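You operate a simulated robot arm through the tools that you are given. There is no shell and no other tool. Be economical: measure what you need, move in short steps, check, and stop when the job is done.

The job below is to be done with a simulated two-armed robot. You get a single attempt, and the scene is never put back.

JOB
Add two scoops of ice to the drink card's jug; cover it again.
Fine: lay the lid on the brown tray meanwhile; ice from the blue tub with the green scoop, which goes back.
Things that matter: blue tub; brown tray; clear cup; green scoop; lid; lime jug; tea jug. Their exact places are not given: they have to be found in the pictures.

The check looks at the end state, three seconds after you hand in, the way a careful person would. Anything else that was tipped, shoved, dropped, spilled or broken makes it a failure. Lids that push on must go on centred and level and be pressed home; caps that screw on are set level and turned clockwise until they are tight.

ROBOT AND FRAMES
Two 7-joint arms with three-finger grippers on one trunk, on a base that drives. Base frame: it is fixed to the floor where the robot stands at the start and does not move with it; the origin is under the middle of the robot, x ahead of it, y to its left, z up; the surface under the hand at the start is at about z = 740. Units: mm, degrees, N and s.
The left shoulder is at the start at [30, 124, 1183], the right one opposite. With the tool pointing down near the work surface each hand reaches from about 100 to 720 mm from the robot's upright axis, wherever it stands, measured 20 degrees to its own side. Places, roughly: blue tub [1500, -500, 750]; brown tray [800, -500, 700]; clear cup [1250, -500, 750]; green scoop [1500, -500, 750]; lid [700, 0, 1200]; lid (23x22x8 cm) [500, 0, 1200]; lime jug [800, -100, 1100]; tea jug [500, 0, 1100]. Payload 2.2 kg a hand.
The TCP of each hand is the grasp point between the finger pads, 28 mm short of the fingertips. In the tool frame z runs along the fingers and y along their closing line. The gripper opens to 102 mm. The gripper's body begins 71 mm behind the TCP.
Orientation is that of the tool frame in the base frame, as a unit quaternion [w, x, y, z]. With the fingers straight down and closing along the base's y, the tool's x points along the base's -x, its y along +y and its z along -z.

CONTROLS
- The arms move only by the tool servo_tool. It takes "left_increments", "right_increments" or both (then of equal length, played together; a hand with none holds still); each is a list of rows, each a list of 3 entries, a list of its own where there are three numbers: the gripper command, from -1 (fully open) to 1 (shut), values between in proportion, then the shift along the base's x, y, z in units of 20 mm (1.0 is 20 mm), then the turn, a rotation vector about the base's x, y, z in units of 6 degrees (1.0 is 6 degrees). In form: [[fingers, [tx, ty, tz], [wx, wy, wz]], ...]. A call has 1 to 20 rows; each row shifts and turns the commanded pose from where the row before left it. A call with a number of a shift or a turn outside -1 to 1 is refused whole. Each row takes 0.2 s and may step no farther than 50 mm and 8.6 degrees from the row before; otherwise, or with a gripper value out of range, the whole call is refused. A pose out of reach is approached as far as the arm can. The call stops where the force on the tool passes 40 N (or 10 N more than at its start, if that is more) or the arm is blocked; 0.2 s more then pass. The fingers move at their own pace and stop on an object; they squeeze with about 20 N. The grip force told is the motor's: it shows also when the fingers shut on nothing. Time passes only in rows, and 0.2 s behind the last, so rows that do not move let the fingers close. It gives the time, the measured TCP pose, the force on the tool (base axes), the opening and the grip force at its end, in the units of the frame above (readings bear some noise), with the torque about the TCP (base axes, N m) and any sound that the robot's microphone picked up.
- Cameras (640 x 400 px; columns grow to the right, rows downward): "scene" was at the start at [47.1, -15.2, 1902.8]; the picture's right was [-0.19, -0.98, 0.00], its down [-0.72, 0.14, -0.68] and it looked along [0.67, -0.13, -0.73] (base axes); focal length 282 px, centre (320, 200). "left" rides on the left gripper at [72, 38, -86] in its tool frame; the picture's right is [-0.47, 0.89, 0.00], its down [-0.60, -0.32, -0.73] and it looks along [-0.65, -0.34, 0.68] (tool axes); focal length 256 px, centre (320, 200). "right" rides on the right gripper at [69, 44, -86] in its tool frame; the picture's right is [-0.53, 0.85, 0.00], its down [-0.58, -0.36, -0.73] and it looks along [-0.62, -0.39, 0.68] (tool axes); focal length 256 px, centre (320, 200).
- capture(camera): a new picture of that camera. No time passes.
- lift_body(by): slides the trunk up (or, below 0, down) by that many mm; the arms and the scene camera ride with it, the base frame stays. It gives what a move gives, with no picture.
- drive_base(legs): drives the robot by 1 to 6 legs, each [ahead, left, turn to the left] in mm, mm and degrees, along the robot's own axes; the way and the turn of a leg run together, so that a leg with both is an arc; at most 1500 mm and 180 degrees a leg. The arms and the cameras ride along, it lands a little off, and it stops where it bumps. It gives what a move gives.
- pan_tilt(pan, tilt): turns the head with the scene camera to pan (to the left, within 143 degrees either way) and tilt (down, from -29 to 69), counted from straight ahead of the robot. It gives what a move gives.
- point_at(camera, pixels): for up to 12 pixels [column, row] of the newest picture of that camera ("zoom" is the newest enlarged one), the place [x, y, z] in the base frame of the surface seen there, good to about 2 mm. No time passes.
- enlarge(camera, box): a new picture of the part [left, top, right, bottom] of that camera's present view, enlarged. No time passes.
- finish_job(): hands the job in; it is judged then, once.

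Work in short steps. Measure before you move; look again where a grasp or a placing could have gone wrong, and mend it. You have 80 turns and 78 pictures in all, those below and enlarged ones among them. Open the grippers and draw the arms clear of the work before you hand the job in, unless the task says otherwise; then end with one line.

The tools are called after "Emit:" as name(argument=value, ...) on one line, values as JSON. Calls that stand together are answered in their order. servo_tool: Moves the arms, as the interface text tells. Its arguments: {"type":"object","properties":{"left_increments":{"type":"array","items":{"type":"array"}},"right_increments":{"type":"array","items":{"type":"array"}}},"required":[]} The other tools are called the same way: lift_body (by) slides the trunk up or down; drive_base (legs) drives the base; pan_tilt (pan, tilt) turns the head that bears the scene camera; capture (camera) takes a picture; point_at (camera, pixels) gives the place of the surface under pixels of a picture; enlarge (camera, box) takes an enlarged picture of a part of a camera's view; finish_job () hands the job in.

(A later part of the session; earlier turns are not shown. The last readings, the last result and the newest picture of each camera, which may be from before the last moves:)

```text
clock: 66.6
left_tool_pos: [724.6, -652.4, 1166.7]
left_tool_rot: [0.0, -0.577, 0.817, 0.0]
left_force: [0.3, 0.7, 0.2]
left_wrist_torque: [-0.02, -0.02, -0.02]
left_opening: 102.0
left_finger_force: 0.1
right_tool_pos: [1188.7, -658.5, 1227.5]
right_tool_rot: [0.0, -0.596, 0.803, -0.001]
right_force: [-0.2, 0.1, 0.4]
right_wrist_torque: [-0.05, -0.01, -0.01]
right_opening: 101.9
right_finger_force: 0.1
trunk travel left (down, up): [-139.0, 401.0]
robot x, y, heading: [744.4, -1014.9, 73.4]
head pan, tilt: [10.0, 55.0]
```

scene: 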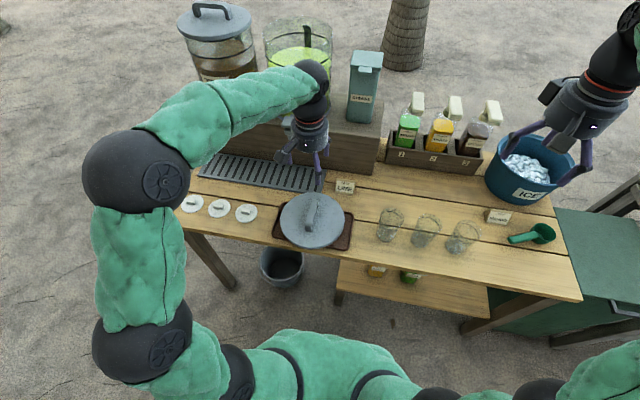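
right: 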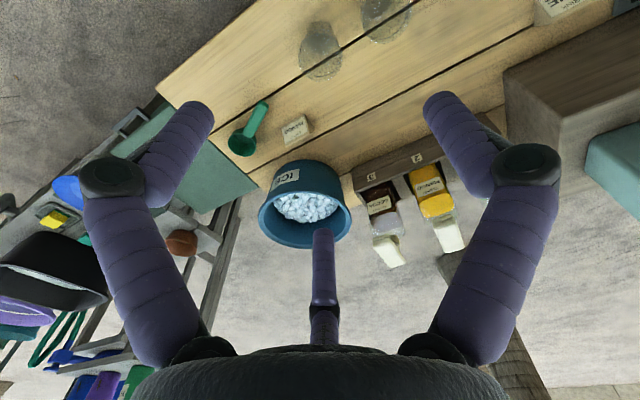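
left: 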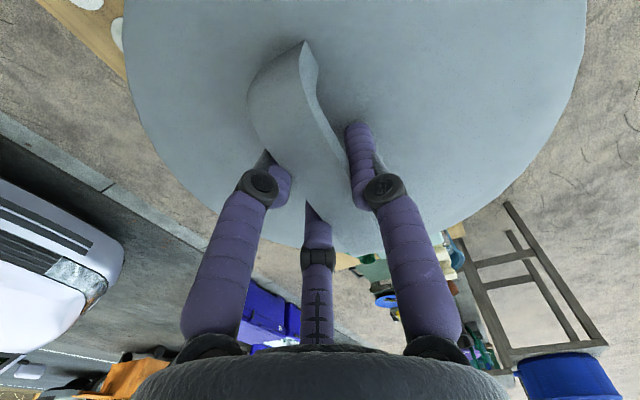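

Table's far-right corner is s≈1723, t≈-305; robot can stand at s≈1400. Drive there, then look at scoop and tub.

Emit:
drive_base(legs=[[0, -385, -1.4], [165, 0, 0]])

Emit:
pan_tilt(pan=-20, tilt=55)

Emit:
capture(camera="scene")

Emit:
enlarge(camera="scene", box=[270, 120, 430, 220])

```text
clock: 70.1
left_tool_pos: [1157.6, -612.4, 1167.1]
left_tool_rot: [0.0, -0.565, 0.825, 0.0]
left_force: [-0.3, 0.3, -0.1]
left_wrist_torque: [-0.05, -0.01, 0.02]
left_opening: 101.8
left_finger_force: 0.0
right_tool_pos: [1620.9, -631.7, 1226.6]
right_tool_rot: [-0.001, -0.586, 0.811, -0.001]
right_force: [0.8, -0.2, -0.6]
right_wrist_torque: [-0.03, -0.03, 0.05]
right_opening: 102.2
right_finger_force: 0.1
trunk travel left (down, up): [-139.0, 401.0]
robot x, y, heading: [1166.8, -979.9, 71.7]
head pan, tilt: [10.0, 55.0]
```

```text
clock: 71.0
left_tool_pos: [1156.4, -613.4, 1168.2]
left_tool_rot: [0.0, -0.565, 0.825, 0.0]
left_force: [-0.5, -0.6, 0.7]
left_wrist_torque: [-0.02, 0.0, 0.0]
left_opening: 102.1
left_finger_force: 0.1
right_tool_pos: [1620.4, -632.7, 1227.8]
right_tool_rot: [0.0, -0.586, 0.81, 0.0]
right_force: [-0.2, -0.6, -0.6]
right_wrist_torque: [-0.02, 0.0, -0.01]
right_opening: 101.7
right_finger_force: 0.0
trunk travel left (down, up): [-139.0, 401.0]
robot x, y, heading: [1168.6, -976.4, 71.6]
head pan, tilt: [-20.0, 55.0]
```

```text
46 pictures are left
```

scene: 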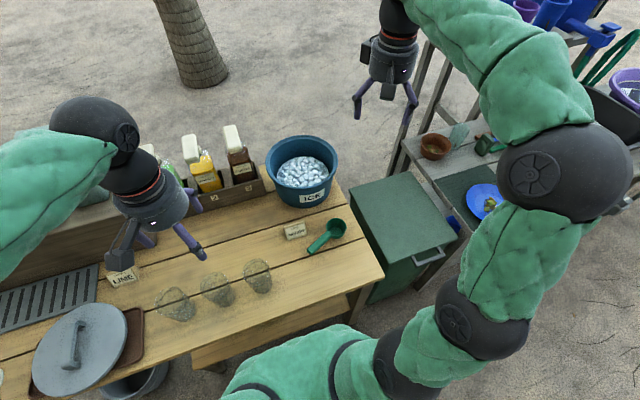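

```text
4.00 times, centred on (350, 170) of scene
```

zoom: 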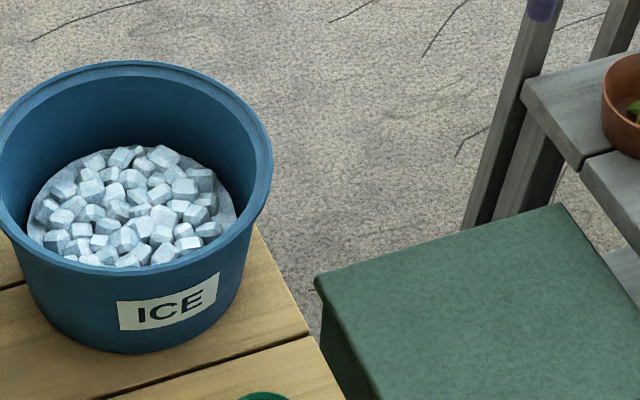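

Measure the tub rim and ice surface in this zoom.

Emit:
point_at(camera="zoom", pixels=[[6, 180], [267, 175], [135, 66], [150, 281], [125, 200], [90, 240], [150, 160], [200, 200], [60, 200], [160, 350]])

Emit:
enlarge(camera="scene", box=[280, 205, 360, 265])

Emit:
point_at(camera="zoom", pixels=[[450, 190], [480, 120], [420, 110], [530, 135], [380, 250], [330, 290], [260, 350], [240, 375], [350, 240], [490, 230], [300, 300], [340, 310]])

```text
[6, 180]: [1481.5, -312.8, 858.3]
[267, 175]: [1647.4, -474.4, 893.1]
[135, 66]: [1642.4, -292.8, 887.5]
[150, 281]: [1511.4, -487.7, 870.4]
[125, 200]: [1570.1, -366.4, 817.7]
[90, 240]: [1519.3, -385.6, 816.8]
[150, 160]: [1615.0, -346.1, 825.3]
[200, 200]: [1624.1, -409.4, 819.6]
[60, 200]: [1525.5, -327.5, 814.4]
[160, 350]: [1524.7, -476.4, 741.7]
```

```text
6.67 times, centred on (320, 235) of scene
```

zoom: 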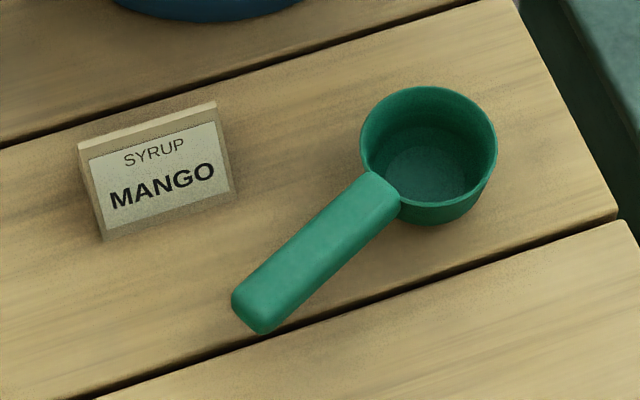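

```text
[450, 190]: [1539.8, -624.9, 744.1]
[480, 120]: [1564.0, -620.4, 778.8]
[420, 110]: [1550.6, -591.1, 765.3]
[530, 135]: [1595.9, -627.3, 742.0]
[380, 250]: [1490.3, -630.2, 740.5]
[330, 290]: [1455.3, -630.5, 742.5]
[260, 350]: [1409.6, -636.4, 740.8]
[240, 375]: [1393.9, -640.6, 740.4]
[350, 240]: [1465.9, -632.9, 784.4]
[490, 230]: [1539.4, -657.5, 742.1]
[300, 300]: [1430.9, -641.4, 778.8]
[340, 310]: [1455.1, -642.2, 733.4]
```

Measure the scoop's rim and handle more exactly.

Emit:
point_at(camera="zoom", pixels=[[430, 88], [495, 150], [440, 206], [363, 150], [370, 180], [340, 220], [300, 265], [258, 300], [240, 295], [265, 325], [425, 160], [385, 205]])

Emit:
capture(camera="right")

```text
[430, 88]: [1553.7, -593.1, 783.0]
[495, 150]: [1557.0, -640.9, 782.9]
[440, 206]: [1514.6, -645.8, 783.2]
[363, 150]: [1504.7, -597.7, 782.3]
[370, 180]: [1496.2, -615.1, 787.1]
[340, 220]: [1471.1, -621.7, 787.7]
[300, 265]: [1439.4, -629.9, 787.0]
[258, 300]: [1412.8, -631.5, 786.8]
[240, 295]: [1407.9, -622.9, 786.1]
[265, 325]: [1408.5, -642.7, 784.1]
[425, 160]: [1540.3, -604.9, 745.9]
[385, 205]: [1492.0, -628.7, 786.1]
```

```text
43 pictures are left
```

right: 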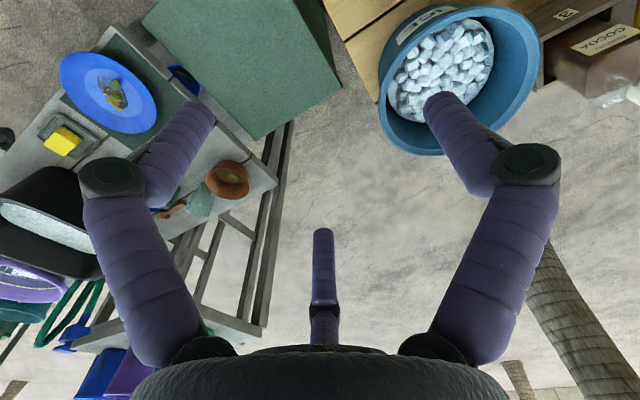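

Scoop: bowl centre ≈(1532,-619), rim z 783, handle along 191.8° with top 787. Tub centre ≈(1567,-391), R≈116, rim 890, ice ≈820. Bring the right hand over the handle (1460,-623), turned -60° so it closes across the handle.

Emit:
servo_tool(right_increments=[[-1, [-0.444, 0.025, -0.964], [0, 0, -0.554]], [-1, [-0.444, 0.025, -0.964], [0, 0, -0.554]], [-1, [-0.444, 0.025, -0.964], [0, 0, -0.554]], [-1, [-0.444, 0.025, -0.964], [0, 0, -0.554]], [-1, [-0.444, 0.025, -0.964], [0, 0, -0.554]], [-1, [-0.444, 0.025, -0.964], [0, 0, -0.554]], [-1, [-0.444, 0.025, -0.964], [0, 0, -0.554]], [-1, [-0.444, 0.025, -0.964], [0, 0, -0.554]], [-1, [-0.444, 0.025, -0.964], [0, 0, -0.554]], [-1, [-0.444, 0.025, -0.964], [0, 0, -0.554]], [-1, [-0.444, 0.025, -0.964], [0, 0, -0.554]], [-1, [-0.444, 0.025, -0.964], [0, 0, -0.554]], [-1, [-0.444, 0.025, -0.964], [0, 0, -0.554]], [-1, [-0.444, 0.025, -0.964], [0, 0, -0.554]], [-1, [-0.444, 0.025, -0.964], [0, 0, -0.554]], [-1, [-0.444, 0.025, -0.964], [0, 0, -0.554]], [-1, [-0.444, 0.025, -0.964], [0, 0, -0.554]], [-1, [-0.444, 0.025, -0.964], [0, 0, -0.554]], [-1, [0, 0, 0], [0, 0, 0]]])

Emit:
enlarge(camera="scene", box=[240, 150, 400, 270])

Emit:
capture(camera="right")

```text
clock: 75.0
left_tool_pos: [1157.0, -613.2, 1166.9]
left_tool_rot: [-0.001, -0.565, 0.825, 0.001]
left_force: [0.0, 0.0, 0.1]
left_wrist_torque: [-0.01, 0.01, -0.03]
left_opening: 102.1
left_finger_force: 0.0
right_tool_pos: [1460.1, -624.3, 879.6]
right_tool_rot: [0.0, -0.103, 0.995, 0.0]
right_force: [0.5, -0.1, -0.6]
right_wrist_torque: [0.01, -0.01, -0.02]
right_opening: 102.0
right_finger_force: 0.0
trunk travel left (down, up): [-139.0, 401.0]
robot x, y, heading: [1165.9, -980.2, 71.6]
head pan, tilt: [-20.0, 55.0]
```

```text
3.33 times, centred on (320, 210) of scene
```

zoom: 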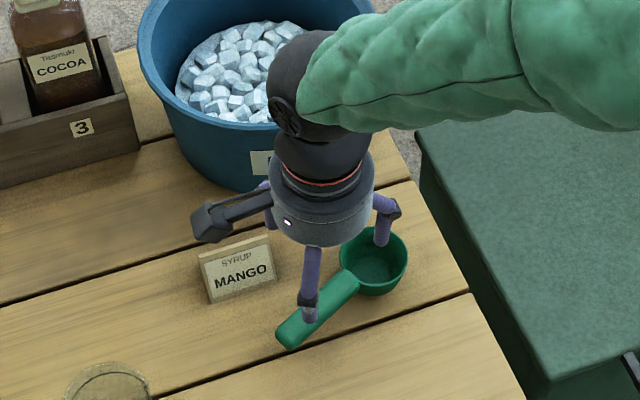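

```text
41 pictures are left
```

right: 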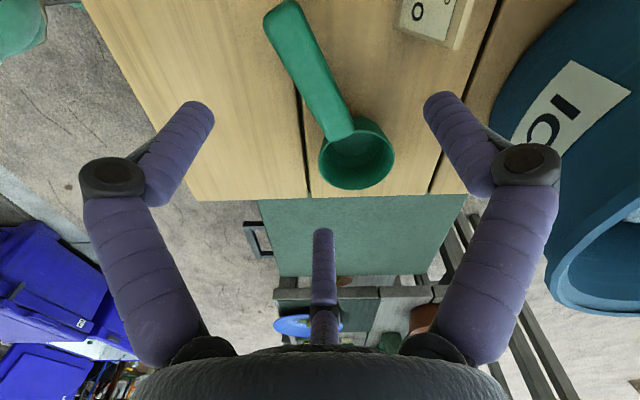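

One finger could meet the bowl, so I shift 17 mm toward the handle end and descend to z≈777.

Emit:
servo_tool(right_increments=[[-1, [-0.85, -0.12, 0], [0, 0, 0]], [-1, [0, 0, -1], [0, 0, 0]], [-1, [0, 0, -1], [0, 0, 0]], [-1, [0, 0, -1], [0, 0, 0]], [-1, [0, 0, -1], [0, 0, 0]], [-1, [0, 0, -0.75], [0, 0, 0]], [-1, [0, 0, -0.35], [0, 0, 0]], [-1, [0, 0, 0], [0, 0, 0]]])

Emit:
capture(camera="right")

Emit:
enlarge(camera="scene", box=[260, 180, 380, 270])

```text
clock: 76.8
left_tool_pos: [1156.8, -613.1, 1167.3]
left_tool_rot: [0.0, -0.565, 0.825, -0.001]
left_force: [-0.1, -0.5, 0.4]
left_wrist_torque: [-0.04, -0.02, -0.01]
left_opening: 101.9
left_finger_force: 0.0
right_tool_pos: [1442.6, -625.8, 777.8]
right_tool_rot: [0.0, -0.103, 0.995, 0.0]
right_force: [0.3, 0.4, -0.3]
right_wrist_torque: [0.0, 0.01, 0.02]
right_opening: 102.2
right_finger_force: 0.1
trunk travel left (down, up): [-139.0, 401.0]
robot x, y, heading: [1165.2, -977.3, 71.6]
head pan, tilt: [-20.0, 55.0]
```

```text
40 pictures are left
```

right: 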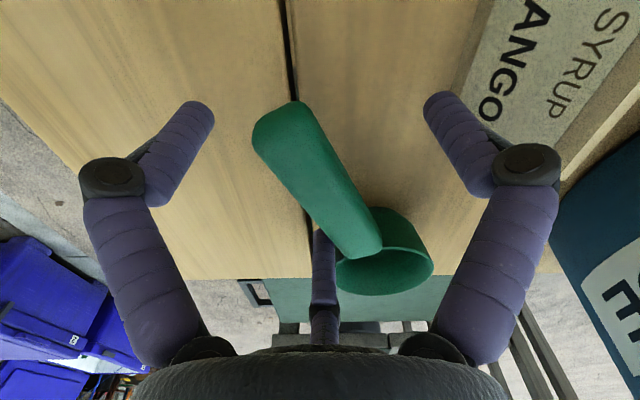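

```text
4.44 times, centred on (320, 225) of scene
```

zoom: 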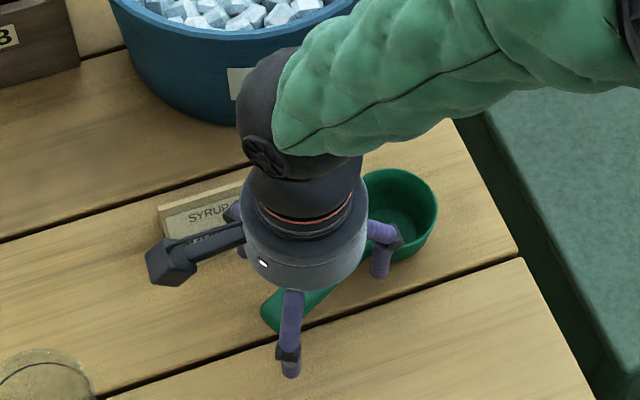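

Handle is between the fingers; close.

Emit:
servo_tool(right_increments=[[1, [0, 0, 0], [0, 0, 0]], [1, [0, 0, 0], [0, 0, 0]], [1, [0, 0, 0], [0, 0, 0]], [1, [0, 0, 0], [0, 0, 0]], [1, [0, 0, 0], [0, 0, 0]]])

Emit:
capture(camera="right")

```text
clock: 78.0
left_tool_pos: [1156.7, -613.5, 1166.8]
left_tool_rot: [0.0, -0.565, 0.825, 0.0]
left_force: [-0.3, 0.3, -0.3]
left_wrist_torque: [0.0, -0.02, 0.01]
left_opening: 101.9
left_finger_force: 0.1
right_tool_pos: [1443.2, -625.7, 778.1]
right_tool_rot: [0.0, -0.103, 0.995, 0.0]
right_force: [0.0, 0.1, 0.2]
right_wrist_torque: [0.01, 0.01, -0.03]
right_opening: 37.2
right_finger_force: 19.7
trunk travel left (down, up): [-139.0, 401.0]
robot x, y, heading: [1166.5, -974.2, 71.7]
head pan, tilt: [-20.0, 55.0]
```

```text
38 pictures are left
```

right: 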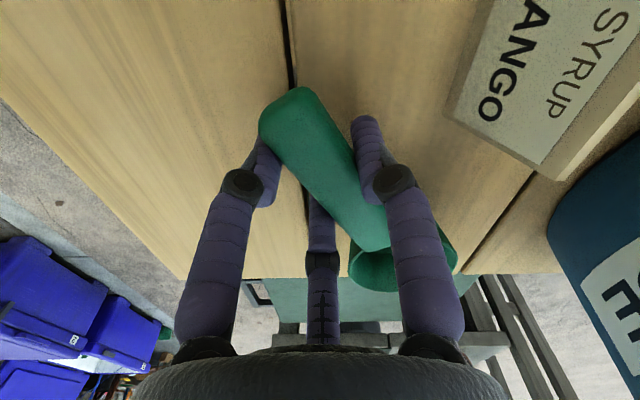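

Gripped (37 mm). Lift the scoop straight up and check it hangs level.

Emit:
servo_tool(right_increments=[[1, [0, 0, 0.3], [0, 0, 0]], [1, [0, 0, 0.7], [0, 0, 0]], [1, [0, 0, 1], [0, 0, 0]], [1, [0, 0, 1], [0, 0, 0]], [1, [0, 0, 1], [0, 0, 0]], [1, [0, 0, 1], [0, 0, 0]], [1, [0, 0, 1], [0, 0, 0]], [1, [0, 0, 1], [0, 0, 0]], [1, [0, 0, 1], [0, 0, 0]], [1, [0, 0, 1], [0, 0, 0]], [1, [0, 0, 1], [0, 0, 0]], [1, [0, 0, 1], [0, 0, 0]], [1, [0, 0, 1], [0, 0, 0]], [1, [0, 0, 1], [0, 0, 0]], [1, [0, 0, 0], [0, 0, 0]]])

Emit:
capture(camera="scene")

Emit:
enlarge(camera="scene", box=[240, 90, 400, 210])

```text
clock: 81.2
left_tool_pos: [1157.5, -613.3, 1166.8]
left_tool_rot: [-0.001, -0.565, 0.825, 0.0]
left_force: [0.6, 0.7, 0.2]
left_wrist_torque: [-0.02, -0.01, 0.0]
left_opening: 102.1
left_finger_force: 0.0
right_tool_pos: [1443.5, -625.7, 1037.6]
right_tool_rot: [0.0, -0.105, 0.995, 0.0]
right_force: [0.2, 0.5, -1.2]
right_wrist_torque: [-0.03, 0.09, 0.0]
right_opening: 37.2
right_finger_force: 20.1
trunk travel left (down, up): [-139.0, 401.0]
robot x, y, heading: [1166.2, -978.7, 71.7]
head pan, tilt: [-20.0, 55.0]
```

```text
37 pictures are left
```

scene: 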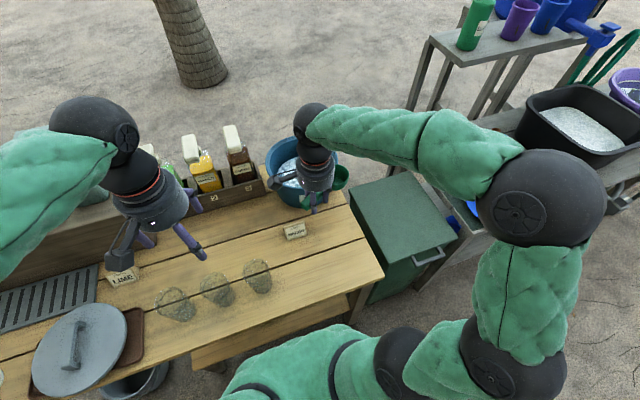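

```text
3.33 times, centred on (320, 150) of scene
```

zoom: 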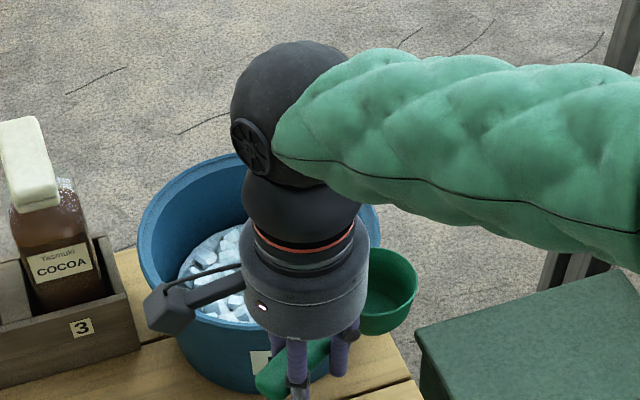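

Scoop is level. Check where the cocoa bottle stands before moving over the tub.

Emit:
point_at(camera="zoom", pixels=[[25, 140], [45, 190], [70, 230], [130, 330], [105, 245], [380, 280], [400, 320], [265, 385]])

```text
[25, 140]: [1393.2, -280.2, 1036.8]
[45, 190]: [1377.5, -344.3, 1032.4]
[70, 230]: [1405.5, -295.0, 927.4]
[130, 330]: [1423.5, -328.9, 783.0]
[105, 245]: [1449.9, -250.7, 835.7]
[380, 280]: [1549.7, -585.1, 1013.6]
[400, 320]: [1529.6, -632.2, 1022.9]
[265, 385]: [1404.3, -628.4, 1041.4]
```

Cocoa stays 80+ mm clear. Move over the tub while pitching the bowl 60° down.

Emit:
servo_tool(right_increments=[[1, [0.19, 0.95, 0], [-0.1, 0.5, 0]], [1, [0.19, 0.95, 0], [-0.17, 0.8, 0]], [1, [0.19, 0.95, 0], [-0.18, 0.85, 0]], [1, [0.19, 0.95, 0], [-0.18, 0.85, 0]], [1, [0.19, 0.95, 0], [-0.18, 0.85, 0]], [1, [0.19, 0.95, 0], [-0.18, 0.85, 0]], [1, [0.19, 0.95, 0], [-0.18, 0.85, 0]], [1, [0.19, 0.95, 0], [-0.18, 0.85, 0]], [1, [0.19, 0.95, 0], [-0.18, 0.85, 0]], [1, [0.19, 0.95, 0], [-0.18, 0.85, 0]], [1, [0.19, 0.95, 0], [-0.18, 0.85, 0]], [1, [0, 0.45, 0], [-0.17, 0.84, 0]], [1, [0, 0, 0], [0, 0, 0]]])

Emit:
capture(camera="right")

Emit:
enlarge(camera="scene", box=[220, 70, 400, 210])

```text
clock: 84.0
left_tool_pos: [1156.5, -612.2, 1167.0]
left_tool_rot: [0.0, -0.565, 0.825, 0.001]
left_force: [0.1, 0.7, -0.9]
left_wrist_torque: [0.02, 0.01, 0.01]
left_opening: 102.2
left_finger_force: 0.1
right_tool_pos: [1479.4, -416.7, 1034.0]
right_tool_rot: [-0.498, -0.091, 0.861, -0.052]
right_force: [-0.4, 0.6, -0.4]
right_wrist_torque: [-0.02, 0.06, 0.0]
right_opening: 37.2
right_finger_force: 20.0
right hand out of reach, approached as far as the arm can: row 12
trunk travel left (down, up): [-139.0, 401.0]
robot x, y, heading: [1163.8, -977.8, 71.8]
head pan, tilt: [-20.0, 55.0]
```

```text
35 pictures are left
```

right: 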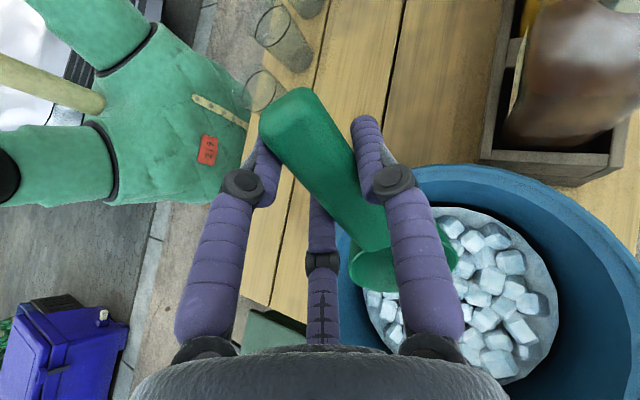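

```text
2.86 times, centred on (310, 140) of scene
```

zoom: 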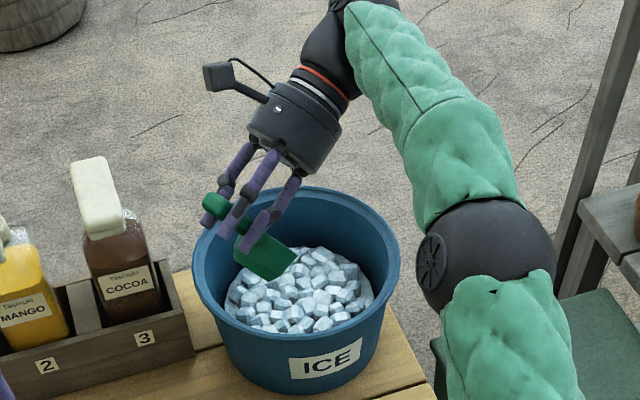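

Slightly short but inside the tub. Descending brings the wrist nearer; shift +25 mm along the scoop direction and descend to just above the ice.

Emit:
servo_tool(right_increments=[[1, [0.41, 0.08, -0.8], [0, 0, 0]], [1, [0.41, 0.08, -0.8], [0, 0, 0]], [1, [0.41, 0.08, -0.8], [0, 0, 0]], [1, [0, 0, -0.8], [0, 0, 0]], [1, [0, 0, -0.8], [0, 0, 0]], [1, [0, 0, 0], [0, 0, 0]]])

Emit:
enlarge(camera="scene", box=[240, 90, 370, 210])

```text
clock: 85.4
left_tool_pos: [1156.5, -614.6, 1166.9]
left_tool_rot: [0.0, -0.565, 0.825, 0.0]
left_force: [0.2, 0.6, -0.3]
left_wrist_torque: [-0.01, -0.01, 0.0]
left_opening: 102.3
left_finger_force: 0.1
right_tool_pos: [1501.6, -418.3, 957.9]
right_tool_rot: [-0.498, -0.09, 0.861, -0.051]
right_force: [0.0, -0.7, 0.4]
right_wrist_torque: [-0.01, 0.02, 0.0]
right_opening: 36.8
right_finger_force: 20.3
right hand out of reach, approached as far as the arm can: row 3
trunk travel left (down, up): [-139.0, 401.0]
robot x, y, heading: [1166.2, -978.2, 71.9]
head pan, tilt: [-20.0, 55.0]
```

```text
3.33 times, centred on (305, 150) of scene
```

zoom: 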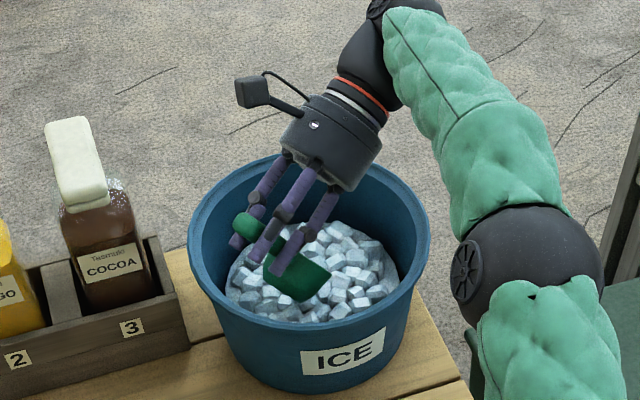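

Bowl is over the ice. Plunge ~66 mm in small rows.

Emit:
servo_tool(right_increments=[[1, [0, 0, -0.6], [0, 0, 0]], [1, [0, 0, -0.6], [0, 0, 0]], [1, [0, 0, -0.5], [0, 0, 0]], [1, [0, 0, -0.5], [0, 0, 0]], [1, [0, 0, -0.4], [0, 0, 0]], [1, [0, 0, -0.4], [0, 0, 0]], [1, [0, 0, -0.3], [0, 0, 0]], [1, [0, 0, 0], [0, 0, 0]]])

Emit:
enlarge(camera="scene", box=[240, 90, 370, 210])

```text
clock: 87.2
left_tool_pos: [1157.1, -612.7, 1166.8]
left_tool_rot: [0.0, -0.565, 0.825, 0.0]
left_force: [-0.3, -0.5, -0.6]
left_wrist_torque: [-0.02, -0.01, -0.05]
left_opening: 102.1
left_finger_force: 0.1
right_tool_pos: [1500.9, -418.7, 891.7]
right_tool_rot: [-0.497, -0.09, 0.862, -0.051]
right_force: [1.1, 0.6, -1.0]
right_wrist_torque: [0.02, 0.04, 0.0]
right_opening: 37.3
right_finger_force: 19.9
trunk travel left (down, up): [-139.0, 401.0]
robot x, y, heading: [1170.4, -975.6, 71.9]
head pan, tilt: [-20.0, 55.0]
```

```text
3.33 times, centred on (305, 150) of scene
```

zoom: 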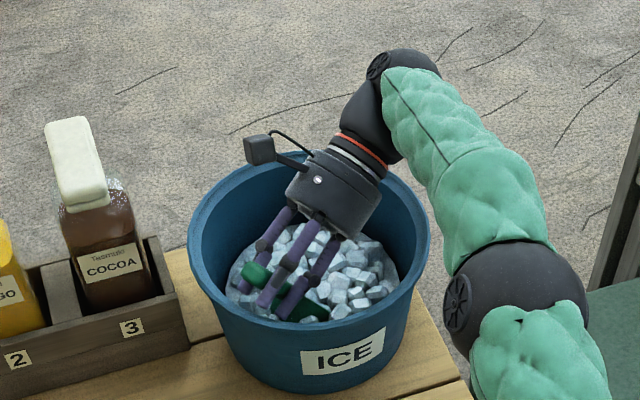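

No resistance. Sweep forward, then level the bowl while rising out.

Emit:
servo_tool(right_increments=[[1, [0.44, 0.09, 0], [0, 0, 0]], [1, [0.44, 0.09, 0], [0, 0, 0]], [1, [0.44, 0.09, 0], [0, 0, 0]], [1, [0.44, 0.09, 0], [0, 0, 0]], [1, [-0.25, -0.05, -0.055], [0.198, -0.952, 0]], [1, [-0.25, -0.05, -0.055], [0.198, -0.952, 0]], [1, [-0.25, -0.05, -0.055], [0.198, -0.952, 0]], [1, [-0.25, -0.05, -0.055], [0.198, -0.952, 0]], [1, [-0.25, -0.05, -0.055], [0.198, -0.952, 0]], [1, [-0.25, -0.05, -0.055], [0.198, -0.952, 0]], [1, [-0.06, -0.01, 0.42], [0.17, -0.816, 0]], [1, [-0.06, -0.01, 0.42], [0.17, -0.816, 0]], [1, [-0.06, -0.01, 0.42], [0.17, -0.816, 0]], [1, [-0.06, -0.01, 0.42], [0.17, -0.816, 0]], [1, [-0.06, -0.01, 0.42], [0.17, -0.816, 0]], [1, [0, 0, 0.7], [0, 0, 0]], [1, [0, 0, 1], [0, 0, 0]], [1, [0, 0, 1], [0, 0, 0]], [1, [0, 0, 1], [0, 0, 0]], [1, [0, 0, 0.6], [0, 0, 0]]])

Emit:
enlarge(camera="scene", box=[240, 70, 390, 210])

```text
clock: 91.4
left_tool_pos: [1157.1, -613.5, 1167.4]
left_tool_rot: [0.0, -0.565, 0.825, 0.0]
left_force: [-0.1, 0.6, 0.4]
left_wrist_torque: [-0.04, 0.0, -0.02]
left_opening: 101.8
left_finger_force: 0.1
right_tool_pos: [1487.3, -430.6, 1017.8]
right_tool_rot: [0.0, -0.103, 0.995, 0.0]
right_force: [-0.2, -0.7, -0.3]
right_wrist_torque: [-0.06, 0.11, 0.0]
right_opening: 37.7
right_finger_force: 20.2
right hand out of reach, approached as far as the arm can: row 2, 3, 4
trunk travel left (down, up): [-139.0, 401.0]
robot x, y, heading: [1166.1, -977.4, 72.0]
head pan, tilt: [-20.0, 55.0]
```

```text
2.86 times, centred on (315, 140) of scene
```

zoom: 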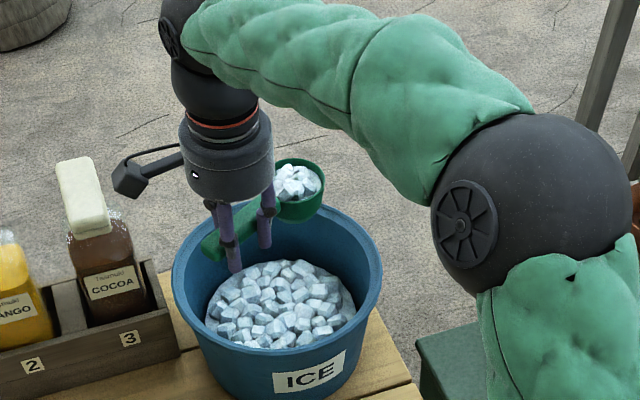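

The bowl is heaped with ice. Raise the trunk 400 mm with it level.

Emit:
lift_body(by=400)

Emit:
servo_tool(right_increments=[[1, [-0.1, -0.3, 0], [0, 0, 0.4]], [1, [-0.19, -0.6, 0], [0, 0, 0.8]], [1, [-0.19, -0.6, 0], [0, 0, 0.8]], [1, [-0.19, -0.6, 0], [0, 0, 0.8]], [1, [-0.19, -0.6, 0], [0, 0, 0.8]], [1, [-0.19, -0.6, 0], [0, 0, 0.8]], [1, [-0.19, -0.6, 0], [0, 0, 0.8]], [1, [-0.19, -0.6, 0], [0, 0, 0.8]], [1, [-0.19, -0.6, 0], [0, 0, 0.8]], [1, [-0.19, -0.6, 0], [0, 0, 0.8]], [1, [-0.19, -0.6, 0], [0, 0, 0.8]], [1, [-0.19, -0.6, 0], [0, 0, 0.8]], [1, [-0.19, -0.6, 0], [0, 0, 0.8]], [1, [0, 0, 0], [0, 0, 0]]])

Emit:
capture(camera="right")

```text
clock: 95.3
left_tool_pos: [1157.2, -613.9, 1566.9]
left_tool_rot: [-0.001, -0.565, 0.825, 0.0]
left_force: [1.6, -0.3, 0.1]
left_wrist_torque: [-0.01, 0.0, -0.02]
left_opening: 102.1
left_finger_force: 0.0
right_tool_pos: [1487.4, -431.9, 1417.6]
right_tool_rot: [-0.001, -0.103, 0.995, 0.0]
right_force: [-0.4, 0.9, -1.0]
right_wrist_torque: [-0.03, 0.12, 0.03]
right_opening: 37.2
right_finger_force: 19.9
trunk travel left (down, up): [-539.0, 1.0]
robot x, y, heading: [1168.0, -977.8, 71.3]
head pan, tilt: [-20.0, 55.0]
```

```text
clock: 98.3
left_tool_pos: [1157.4, -613.7, 1567.3]
left_tool_rot: [0.0, -0.565, 0.825, 0.0]
left_force: [0.1, 0.6, -0.4]
left_wrist_torque: [0.01, 0.0, 0.0]
left_opening: 102.2
left_finger_force: 0.1
right_tool_pos: [1440.4, -581.4, 1417.4]
right_tool_rot: [-0.001, -0.587, 0.809, -0.001]
right_force: [0.5, -0.1, -1.5]
right_wrist_torque: [-0.12, 0.04, -0.02]
right_opening: 37.4
right_finger_force: 19.8
trunk travel left (down, up): [-539.0, 1.0]
robot x, y, heading: [1165.6, -976.2, 71.8]
head pan, tilt: [-20.0, 55.0]
```

```text
30 pictures are left
```

right: 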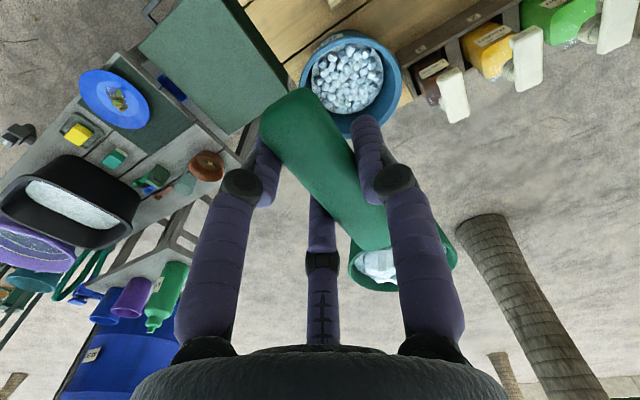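

Ice intact. Drive back a touch and left along the table to the jug (target s≈704).

Emit:
drive_base(legs=[[-25, 0, 0], [0, 709, 0]])

Emit:
pan_tilt(pan=0, tilt=50)

Emit:
capture(camera="scene")

```text
clock: 102.6
left_tool_pos: [470.2, -413.6, 1567.0]
left_tool_rot: [0.0, -0.566, 0.825, 0.0]
left_force: [-0.2, 0.1, 0.9]
left_wrist_torque: [-0.01, 0.03, 0.01]
left_opening: 102.1
left_finger_force: 0.1
right_tool_pos: [753.1, -382.3, 1418.3]
right_tool_rot: [0.001, -0.588, 0.809, -0.001]
right_force: [-0.1, 0.6, -1.6]
right_wrist_torque: [-0.14, 0.04, -0.02]
right_opening: 37.3
right_finger_force: 20.1
trunk travel left (down, up): [-539.0, 1.0]
robot x, y, heading: [478.6, -781.6, 71.7]
head pan, tilt: [-20.0, 55.0]
```

```text
clock: 103.4
left_tool_pos: [470.2, -414.1, 1566.7]
left_tool_rot: [0.0, -0.566, 0.825, 0.0]
left_force: [0.0, 0.4, -0.3]
left_wrist_torque: [-0.02, 0.01, 0.02]
left_opening: 102.0
left_finger_force: 0.0
right_tool_pos: [752.8, -381.4, 1418.4]
right_tool_rot: [0.0, -0.589, 0.808, -0.002]
right_force: [-0.1, -0.5, -1.9]
right_wrist_torque: [-0.14, 0.03, 0.03]
right_opening: 37.3
right_finger_force: 19.6
trunk travel left (down, up): [-539.0, 1.0]
robot x, y, heading: [478.3, -774.4, 71.6]
head pan, tilt: [0.0, 50.0]
```

```text
29 pictures are left
```

scene: 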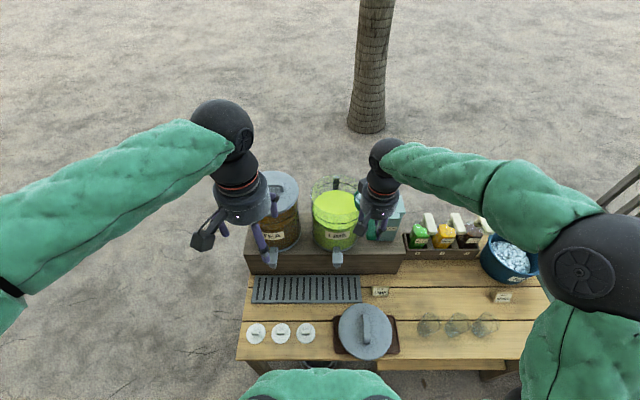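

Measure the jug's rim and drink surface.

Emit:
enlarge(camera="scene", box=[295, 165, 375, 255])

Emit:
point_at(camera="scene", pixels=[[335, 207], [325, 200], [345, 212], [313, 190], [340, 223], [330, 225], [320, 220], [388, 195], [338, 262]])

```text
4.44 times, centred on (335, 210) of scene
```

zoom: 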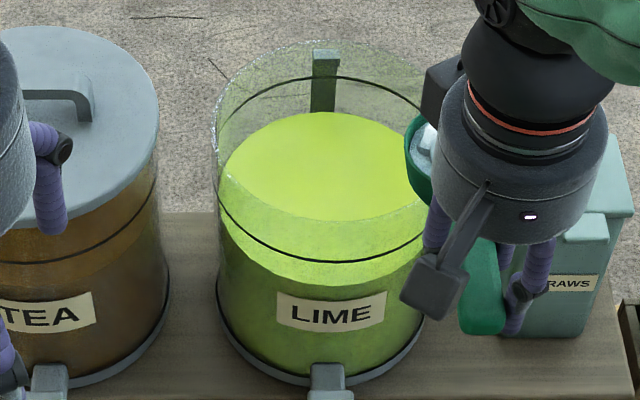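

```text
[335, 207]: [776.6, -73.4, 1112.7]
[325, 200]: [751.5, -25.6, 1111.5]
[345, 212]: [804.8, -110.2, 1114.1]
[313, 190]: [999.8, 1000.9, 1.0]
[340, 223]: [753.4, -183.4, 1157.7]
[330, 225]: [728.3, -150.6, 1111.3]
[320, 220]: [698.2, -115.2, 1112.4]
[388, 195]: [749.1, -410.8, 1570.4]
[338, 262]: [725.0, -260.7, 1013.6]
```

Drink surface is z≈1112. Move the bowl over the jug (slightly left of centre), TCP to (725,-155,1330).

Emit:
servo_tool(right_increments=[[1, [-0.1, 0.5, 0], [0, 0, 0]], [1, [-0.117, 0.9, -0.3], [0, 0, 0]], [1, [-0.117, 0.9, -0.4], [0, 0, 0]], [1, [-0.117, 0.9, -0.4], [0, 0, 0]], [1, [-0.117, 0.9, -0.4], [0, 0, 0]], [1, [-0.117, 0.9, -0.4], [0, 0, 0]], [1, [-0.117, 0.9, -0.4], [0, 0, 0]], [1, [-0.117, 0.9, -0.4], [0, 0, 0]], [1, [-0.117, 0.9, -0.4], [0, 0, 0]], [1, [-0.117, 0.9, -0.4], [0, 0, 0]], [1, [-0.117, 0.9, -0.4], [0, 0, 0]], [1, [-0.117, 0.9, -0.4], [0, 0, 0]], [1, [-0.117, 0.9, -0.4], [0, 0, 0]], [1, [0, 0, 0], [0, 0, 0]]])

Emit:
enlarge(camera="scene", box=[270, 130, 420, 255])

Emit:
point_at(camera="zoom", pixels=[[560, 250], [600, 300], [180, 330], [290, 330]])

```text
clock: 106.4
left_tool_pos: [470.2, -414.8, 1567.6]
left_tool_rot: [0.0, -0.565, 0.825, 0.001]
left_force: [0.4, -0.1, -0.5]
left_wrist_torque: [0.02, 0.01, 0.0]
left_opening: 101.8
left_finger_force: 0.0
right_tool_pos: [723.3, -156.1, 1324.0]
right_tool_rot: [0.001, -0.588, 0.809, 0.0]
right_force: [0.9, 0.1, -2.1]
right_wrist_torque: [-0.11, 0.04, -0.02]
right_opening: 37.5
right_finger_force: 20.0
trunk travel left (down, up): [-539.0, 1.0]
robot x, y, heading: [480.3, -778.7, 72.0]
head pan, tilt: [0.0, 50.0]
```

```text
3.20 times, centred on (345, 192) of scene
```

zoom: 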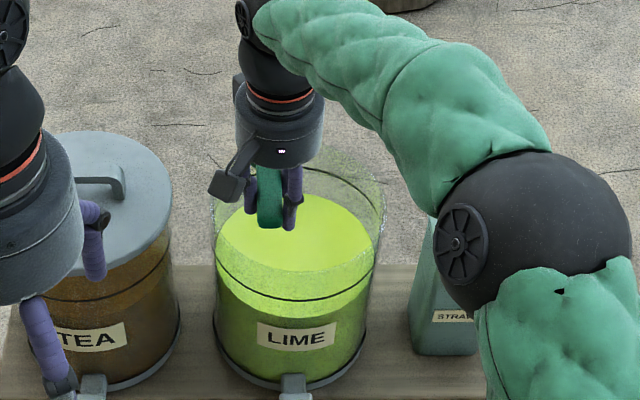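

```text
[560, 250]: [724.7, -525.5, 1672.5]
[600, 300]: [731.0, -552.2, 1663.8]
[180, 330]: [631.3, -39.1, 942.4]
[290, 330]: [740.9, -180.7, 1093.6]
```

Bowl is over the drink. Roll the first 54° about the handle axis (fingers swinging to the left) and check.

Emit:
servo_tool(right_increments=[[1, [0, 0, 0], [0.275, 0.857, 0]], [1, [0, 0, 0], [0.275, 0.857, 0]], [1, [0, 0, 0], [0.275, 0.857, 0]], [1, [0, 0, 0], [0.275, 0.857, 0]], [1, [0, 0, 0], [0.275, 0.857, 0]], [1, [0, 0, 0], [0.275, 0.857, 0]], [1, [0, 0, 0], [0.275, 0.857, 0]], [1, [0, 0, 0], [0.275, 0.857, 0]], [1, [0, 0, 0], [0.275, 0.857, 0]], [1, [0, 0, 0], [0.275, 0.857, 0]], [1, [0, 0, 0], [0, 0, 0]]])

Emit:
enlarge(camera="scene", box=[270, 130, 420, 255])

```text
clock: 108.8
left_tool_pos: [470.0, -413.7, 1567.3]
left_tool_rot: [0.001, -0.565, 0.825, 0.0]
left_force: [0.0, -0.7, -1.1]
left_wrist_torque: [-0.03, -0.04, -0.03]
left_opening: 102.0
left_finger_force: 0.1
right_tool_pos: [722.7, -155.2, 1324.7]
right_tool_rot: [-0.268, -0.524, 0.721, 0.366]
right_force: [-0.3, 0.0, -1.0]
right_wrist_torque: [-0.08, -0.01, 0.02]
right_opening: 37.2
right_finger_force: 20.6
trunk travel left (down, up): [-539.0, 1.0]
robot x, y, heading: [481.5, -776.2, 71.9]
head pan, tilt: [0.0, 50.0]
```

```text
3.20 times, centred on (345, 192) of scene
```

zoom: 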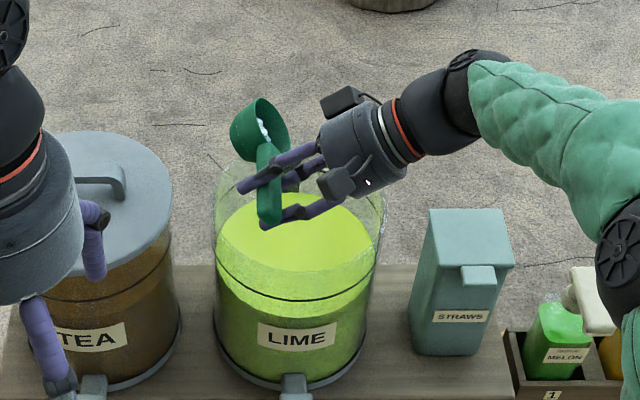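

Ice still mostly in. Continue the roll to about 120°.

Emit:
servo_tool(right_increments=[[1, [0, 0, 0], [0.275, 0.857, 0]], [1, [0, 0, 0], [0.275, 0.857, 0]], [1, [0, 0, 0], [0.275, 0.857, 0]], [1, [0, 0, 0], [0.275, 0.857, 0]], [1, [0, 0, 0], [0.275, 0.857, 0]], [1, [0, 0, 0], [0.275, 0.857, 0]], [1, [0, 0, 0], [0.275, 0.857, 0]], [1, [0, 0, 0], [0.275, 0.857, 0]], [1, [0, 0, 0], [0.275, 0.857, 0]], [1, [0, 0, 0], [0.275, 0.857, 0]], [1, [0, 0, 0], [0.275, 0.857, 0]], [1, [0, 0, 0], [0.275, 0.857, 0]], [1, [0, 0, 0], [0, 0, 0]], [1, [0, 0, 0], [0, 0, 0]]])

Emit:
enlarge(camera="scene", box=[270, 130, 420, 255])

```text
clock: 111.8
left_tool_pos: [470.7, -414.9, 1567.0]
left_tool_rot: [0.0, -0.565, 0.825, 0.001]
left_force: [0.5, 0.6, 0.1]
left_wrist_torque: [0.0, -0.02, -0.02]
left_opening: 102.0
left_finger_force: 0.1
right_tool_pos: [723.1, -154.9, 1323.6]
right_tool_rot: [-0.509, -0.3, 0.412, 0.694]
right_force: [-0.6, -0.4, -0.5]
right_wrist_torque: [-0.04, -0.02, 0.0]
right_opening: 37.0
right_finger_force: 19.8
trunk travel left (down, up): [-539.0, 1.0]
robot x, y, heading: [478.1, -775.3, 72.1]
head pan, tilt: [0.0, 50.0]
```

```text
3.20 times, centred on (345, 192) of scene
```

zoom: 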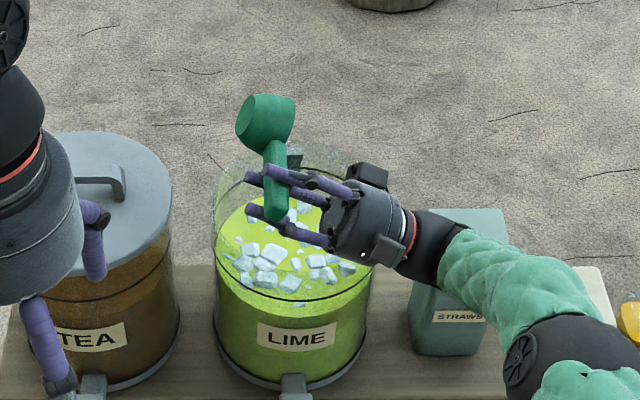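

The ice is in the drink, floating. Roll back to level the same way.

Emit:
servo_tool(right_increments=[[1, [0, 0, 0], [-0.302, -0.942, 0]], [1, [0, 0, 0], [-0.302, -0.942, 0]], [1, [0, 0, 0], [-0.302, -0.942, 0]], [1, [0, 0, 0], [-0.302, -0.942, 0]], [1, [0, 0, 0], [-0.302, -0.942, 0]], [1, [0, 0, 0], [-0.302, -0.942, 0]], [1, [0, 0, 0], [-0.302, -0.942, 0]], [1, [0, 0, 0], [-0.302, -0.942, 0]], [1, [0, 0, 0], [-0.302, -0.942, 0]], [1, [0, 0, 0], [-0.302, -0.942, 0]], [1, [0, 0, 0], [-0.302, -0.942, 0]], [1, [0, 0, 0], [-0.302, -0.942, 0]], [1, [0, 0, 0], [-0.302, -0.942, 0]], [1, [0, 0, 0], [-0.302, -0.942, 0]], [1, [0, 0, 0], [-0.302, -0.942, 0]], [1, [0, 0, 0], [-0.302, -0.942, 0]], [1, [0, 0, 0], [-0.302, -0.942, 0]], [1, [0, 0, 0], [-0.302, -0.942, 0]], [1, [0, 0, 0], [-0.302, -0.942, 0]], [1, [0, 0, 0], [-0.302, -0.942, 0]]])

Emit:
servo_tool(right_increments=[[1, [0.117, -0.9, 0.4], [0, 0, 0]], [1, [0.117, -0.9, 0.4], [0, 0, 0]], [1, [0.117, -0.9, 0.4], [0, 0, 0]], [1, [0.117, -0.9, 0.4], [0, 0, 0]], [1, [0.117, -0.9, 0.4], [0, 0, 0]], [1, [0.117, -0.9, 0.4], [0, 0, 0]], [1, [0.117, -0.9, 0.4], [0, 0, 0]], [1, [0.117, -0.9, 0.4], [0, 0, 0]], [1, [0.117, -0.9, 0.4], [0, 0, 0]], [1, [0.117, -0.9, 0.4], [0, 0, 0]], [1, [0.117, -0.9, 0.4], [0, 0, 0]], [1, [0.117, -0.9, 0.3], [0, 0, 0]], [1, [0, 0, 0], [0, 0, 0]]])

Emit:
drive_base(legs=[[0, -718, 0]])

```text
clock: 116.0
left_tool_pos: [469.2, -413.0, 1567.0]
left_tool_rot: [0.001, -0.565, 0.825, 0.0]
left_force: [-0.4, -0.1, 0.1]
left_wrist_torque: [-0.02, 0.0, 0.0]
left_opening: 101.9
left_finger_force: 0.1
right_tool_pos: [722.1, -155.0, 1322.8]
right_tool_rot: [0.0, -0.588, 0.809, -0.001]
right_force: [-0.2, 0.9, -1.3]
right_wrist_torque: [-0.05, 0.06, 0.01]
right_opening: 37.2
right_finger_force: 19.5
trunk travel left (down, up): [-539.0, 1.0]
robot x, y, heading: [481.0, -776.0, 71.8]
head pan, tilt: [0.0, 50.0]
```

```text
clock: 118.8
left_tool_pos: [469.4, -412.4, 1567.3]
left_tool_rot: [-0.001, -0.566, 0.824, 0.0]
left_force: [0.7, 0.0, -0.3]
left_wrist_torque: [0.0, -0.01, 0.03]
left_opening: 102.1
left_finger_force: 0.0
right_tool_pos: [750.6, -371.2, 1417.1]
right_tool_rot: [-0.001, -0.587, 0.809, 0.0]
right_force: [0.3, 0.1, -0.3]
right_wrist_torque: [-0.07, 0.02, 0.0]
right_opening: 37.0
right_finger_force: 20.2
trunk travel left (down, up): [-539.0, 1.0]
robot x, y, heading: [477.4, -775.7, 71.9]
head pan, tilt: [0.0, 50.0]
```

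```text
clock: 122.7
left_tool_pos: [1150.2, -636.1, 1567.8]
left_tool_rot: [0.0, -0.567, 0.824, 0.0]
left_force: [0.5, -0.1, -0.5]
left_wrist_torque: [0.01, 0.03, 0.01]
left_opening: 101.8
left_finger_force: 0.1
right_tool_pos: [1429.0, -593.1, 1417.4]
right_tool_rot: [0.0, -0.59, 0.808, 0.0]
right_force: [-0.6, 0.3, -0.3]
right_wrist_torque: [-0.05, 0.0, 0.0]
right_opening: 37.0
right_finger_force: 20.0
trunk travel left (down, up): [-539.0, 1.0]
robot x, y, heading: [1161.5, -1001.3, 71.9]
head pan, tilt: [0.0, 50.0]
```

Back at the tub. Move forward 25 mm, lower trunk 400, then turn the scoop back toward 11.8° and move near the tub.

Emit:
drive_base(legs=[[26, 0, 0]])

Emit:
lift_body(by=-400)

Emit:
servo_tool(right_increments=[[1, [0.1, 0.1, 0.1], [0, 0, -0.84]], [1, [0.1, 0.1, 0.1], [0, 0, -0.84]], [1, [0.1, 0.1, 0.1], [0, 0, -0.84]], [1, [0.1, 0.1, 0.1], [0, 0, -0.84]], [1, [0.1, 0.1, 0.1], [0, 0, -0.84]], [1, [0.1, 0.1, 0.1], [0, 0, -0.84]], [1, [0.1, 0.1, 0.1], [0, 0, -0.84]], [1, [0.1, 0.1, 0.1], [0, 0, -0.84]], [1, [0.1, 0.1, 0.1], [0, 0, -0.84]], [1, [0.1, 0.1, 0.1], [0, 0, -0.84]], [1, [0.1, 0.1, 0], [0, 0, -0.84]], [1, [0.1, 0.1, 0], [0, 0, -0.84]], [1, [0, 0, 0], [0, 0, 0]]])

Emit:
pan_tilt(pan=-20, tilt=55)

Emit:
capture(camera="scene")

```text
clock: 123.5
left_tool_pos: [1155.6, -618.7, 1570.0]
left_tool_rot: [0.002, -0.567, 0.823, 0.002]
left_force: [0.3, -1.5, 0.4]
left_wrist_torque: [0.06, -0.03, -0.02]
left_opening: 102.0
left_finger_force: 0.2
right_tool_pos: [1436.2, -575.0, 1420.1]
right_tool_rot: [0.002, -0.59, 0.808, 0.002]
right_force: [-0.1, -1.2, -1.2]
right_wrist_torque: [0.02, 0.0, 0.02]
right_opening: 37.2
right_finger_force: 19.8
trunk travel left (down, up): [-539.0, 1.0]
robot x, y, heading: [1169.0, -981.5, 71.7]
head pan, tilt: [0.0, 50.0]
```

```text
clock: 127.4
left_tool_pos: [1157.4, -612.9, 1166.5]
left_tool_rot: [0.0, -0.567, 0.824, 0.0]
left_force: [0.0, -0.1, -0.1]
left_wrist_torque: [0.02, 0.01, -0.01]
left_opening: 101.8
left_finger_force: 0.1
right_tool_pos: [1436.8, -570.1, 1016.4]
right_tool_rot: [-0.001, -0.589, 0.808, 0.0]
right_force: [-0.6, -0.9, -0.6]
right_wrist_torque: [-0.1, 0.01, 0.02]
right_opening: 37.2
right_finger_force: 19.6
trunk travel left (down, up): [-139.0, 401.0]
robot x, y, heading: [1169.2, -975.8, 72.2]
head pan, tilt: [0.0, 50.0]
```

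```text
clock: 130.2
left_tool_pos: [1157.9, -613.6, 1167.5]
left_tool_rot: [0.001, -0.566, 0.824, 0.0]
left_force: [0.2, 0.1, -0.2]
left_wrist_torque: [0.01, 0.01, -0.03]
left_opening: 102.0
left_finger_force: 0.1
right_tool_pos: [1461.8, -545.7, 1038.2]
right_tool_rot: [0.0, -0.1, 0.995, 0.0]
right_force: [0.1, 0.0, -0.7]
right_wrist_torque: [0.01, 0.04, -0.03]
right_opening: 37.2
right_finger_force: 20.0
trunk travel left (down, up): [-139.0, 401.0]
robot x, y, heading: [1167.4, -975.5, 71.8]
head pan, tilt: [0.0, 50.0]
```

```text
clock: 131.0
left_tool_pos: [1157.6, -612.2, 1167.8]
left_tool_rot: [0.0, -0.567, 0.824, 0.0]
left_force: [-0.3, -0.1, -0.8]
left_wrist_torque: [0.0, -0.04, -0.01]
left_opening: 101.7
left_finger_force: 0.2
right_tool_pos: [1462.1, -546.3, 1039.1]
right_tool_rot: [0.0, -0.101, 0.995, 0.0]
right_force: [1.0, 0.8, -1.0]
right_wrist_torque: [-0.02, 0.09, -0.02]
right_opening: 37.3
right_finger_force: 20.1
trunk travel left (down, up): [-139.0, 401.0]
robot x, y, heading: [1170.6, -979.0, 72.0]
head pan, tilt: [-20.0, 55.0]
```

```text
24 pictures are left
```

scene: 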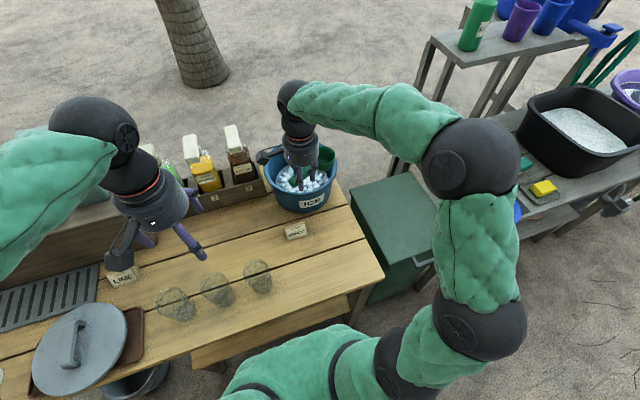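

All well. Pitch 60° while moving over the tub and descend to just above the ice as before.

Emit:
servo_tool(right_increments=[[1, [0.12, 0.92, 0], [-0.185, 0.89, 0]], [1, [0.12, 0.92, 0], [-0.185, 0.89, 0]], [1, [0.12, 0.92, 0], [-0.185, 0.89, 0]], [1, [0.12, 0.92, 0], [-0.185, 0.89, 0]], [1, [0.12, 0.92, 0], [-0.185, 0.89, 0]], [1, [0.12, 0.92, 0], [-0.185, 0.89, 0]], [1, [0.12, 0.92, 0], [-0.185, 0.89, 0]], [1, [0, 0, 0], [-0.185, 0.89, 0]], [1, [0, 0, 0], [-0.185, 0.89, 0]], [1, [0, 0, 0], [-0.185, 0.89, 0]], [1, [0, 0, 0], [-0.185, 0.89, 0]], [1, [0.28, 0, -1], [0, 0, 0]], [1, [0.28, 0, -1], [0, 0, 0]], [1, [0.28, 0, -1], [0, 0, 0]], [1, [0.28, 0, -1], [0, 0, 0]], [1, [0, 0, 0], [0, 0, 0]]])

Emit:
enlarge(camera="scene", box=[240, 90, 370, 210])

```text
clock: 134.4
left_tool_pos: [1157.8, -613.5, 1168.0]
left_tool_rot: [0.0, -0.567, 0.824, 0.0]
left_force: [-0.2, 0.4, 0.1]
left_wrist_torque: [0.04, 0.0, 0.02]
left_opening: 102.2
left_finger_force: 0.0
right_tool_pos: [1501.0, -417.0, 957.3]
right_tool_rot: [-0.497, -0.089, 0.862, -0.051]
right_force: [0.2, 0.2, -1.2]
right_wrist_torque: [0.02, 0.03, -0.02]
right_opening: 37.3
right_finger_force: 20.6
trunk travel left (down, up): [-139.0, 401.0]
robot x, y, heading: [1168.6, -974.9, 72.0]
head pan, tilt: [-20.0, 55.0]
```

```text
3.33 times, centred on (305, 150) of scene
```

zoom: 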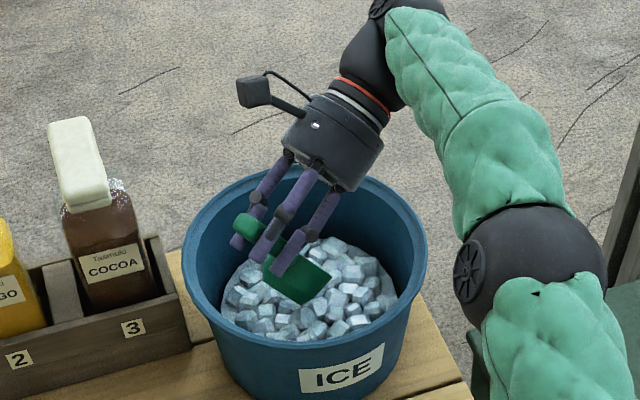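

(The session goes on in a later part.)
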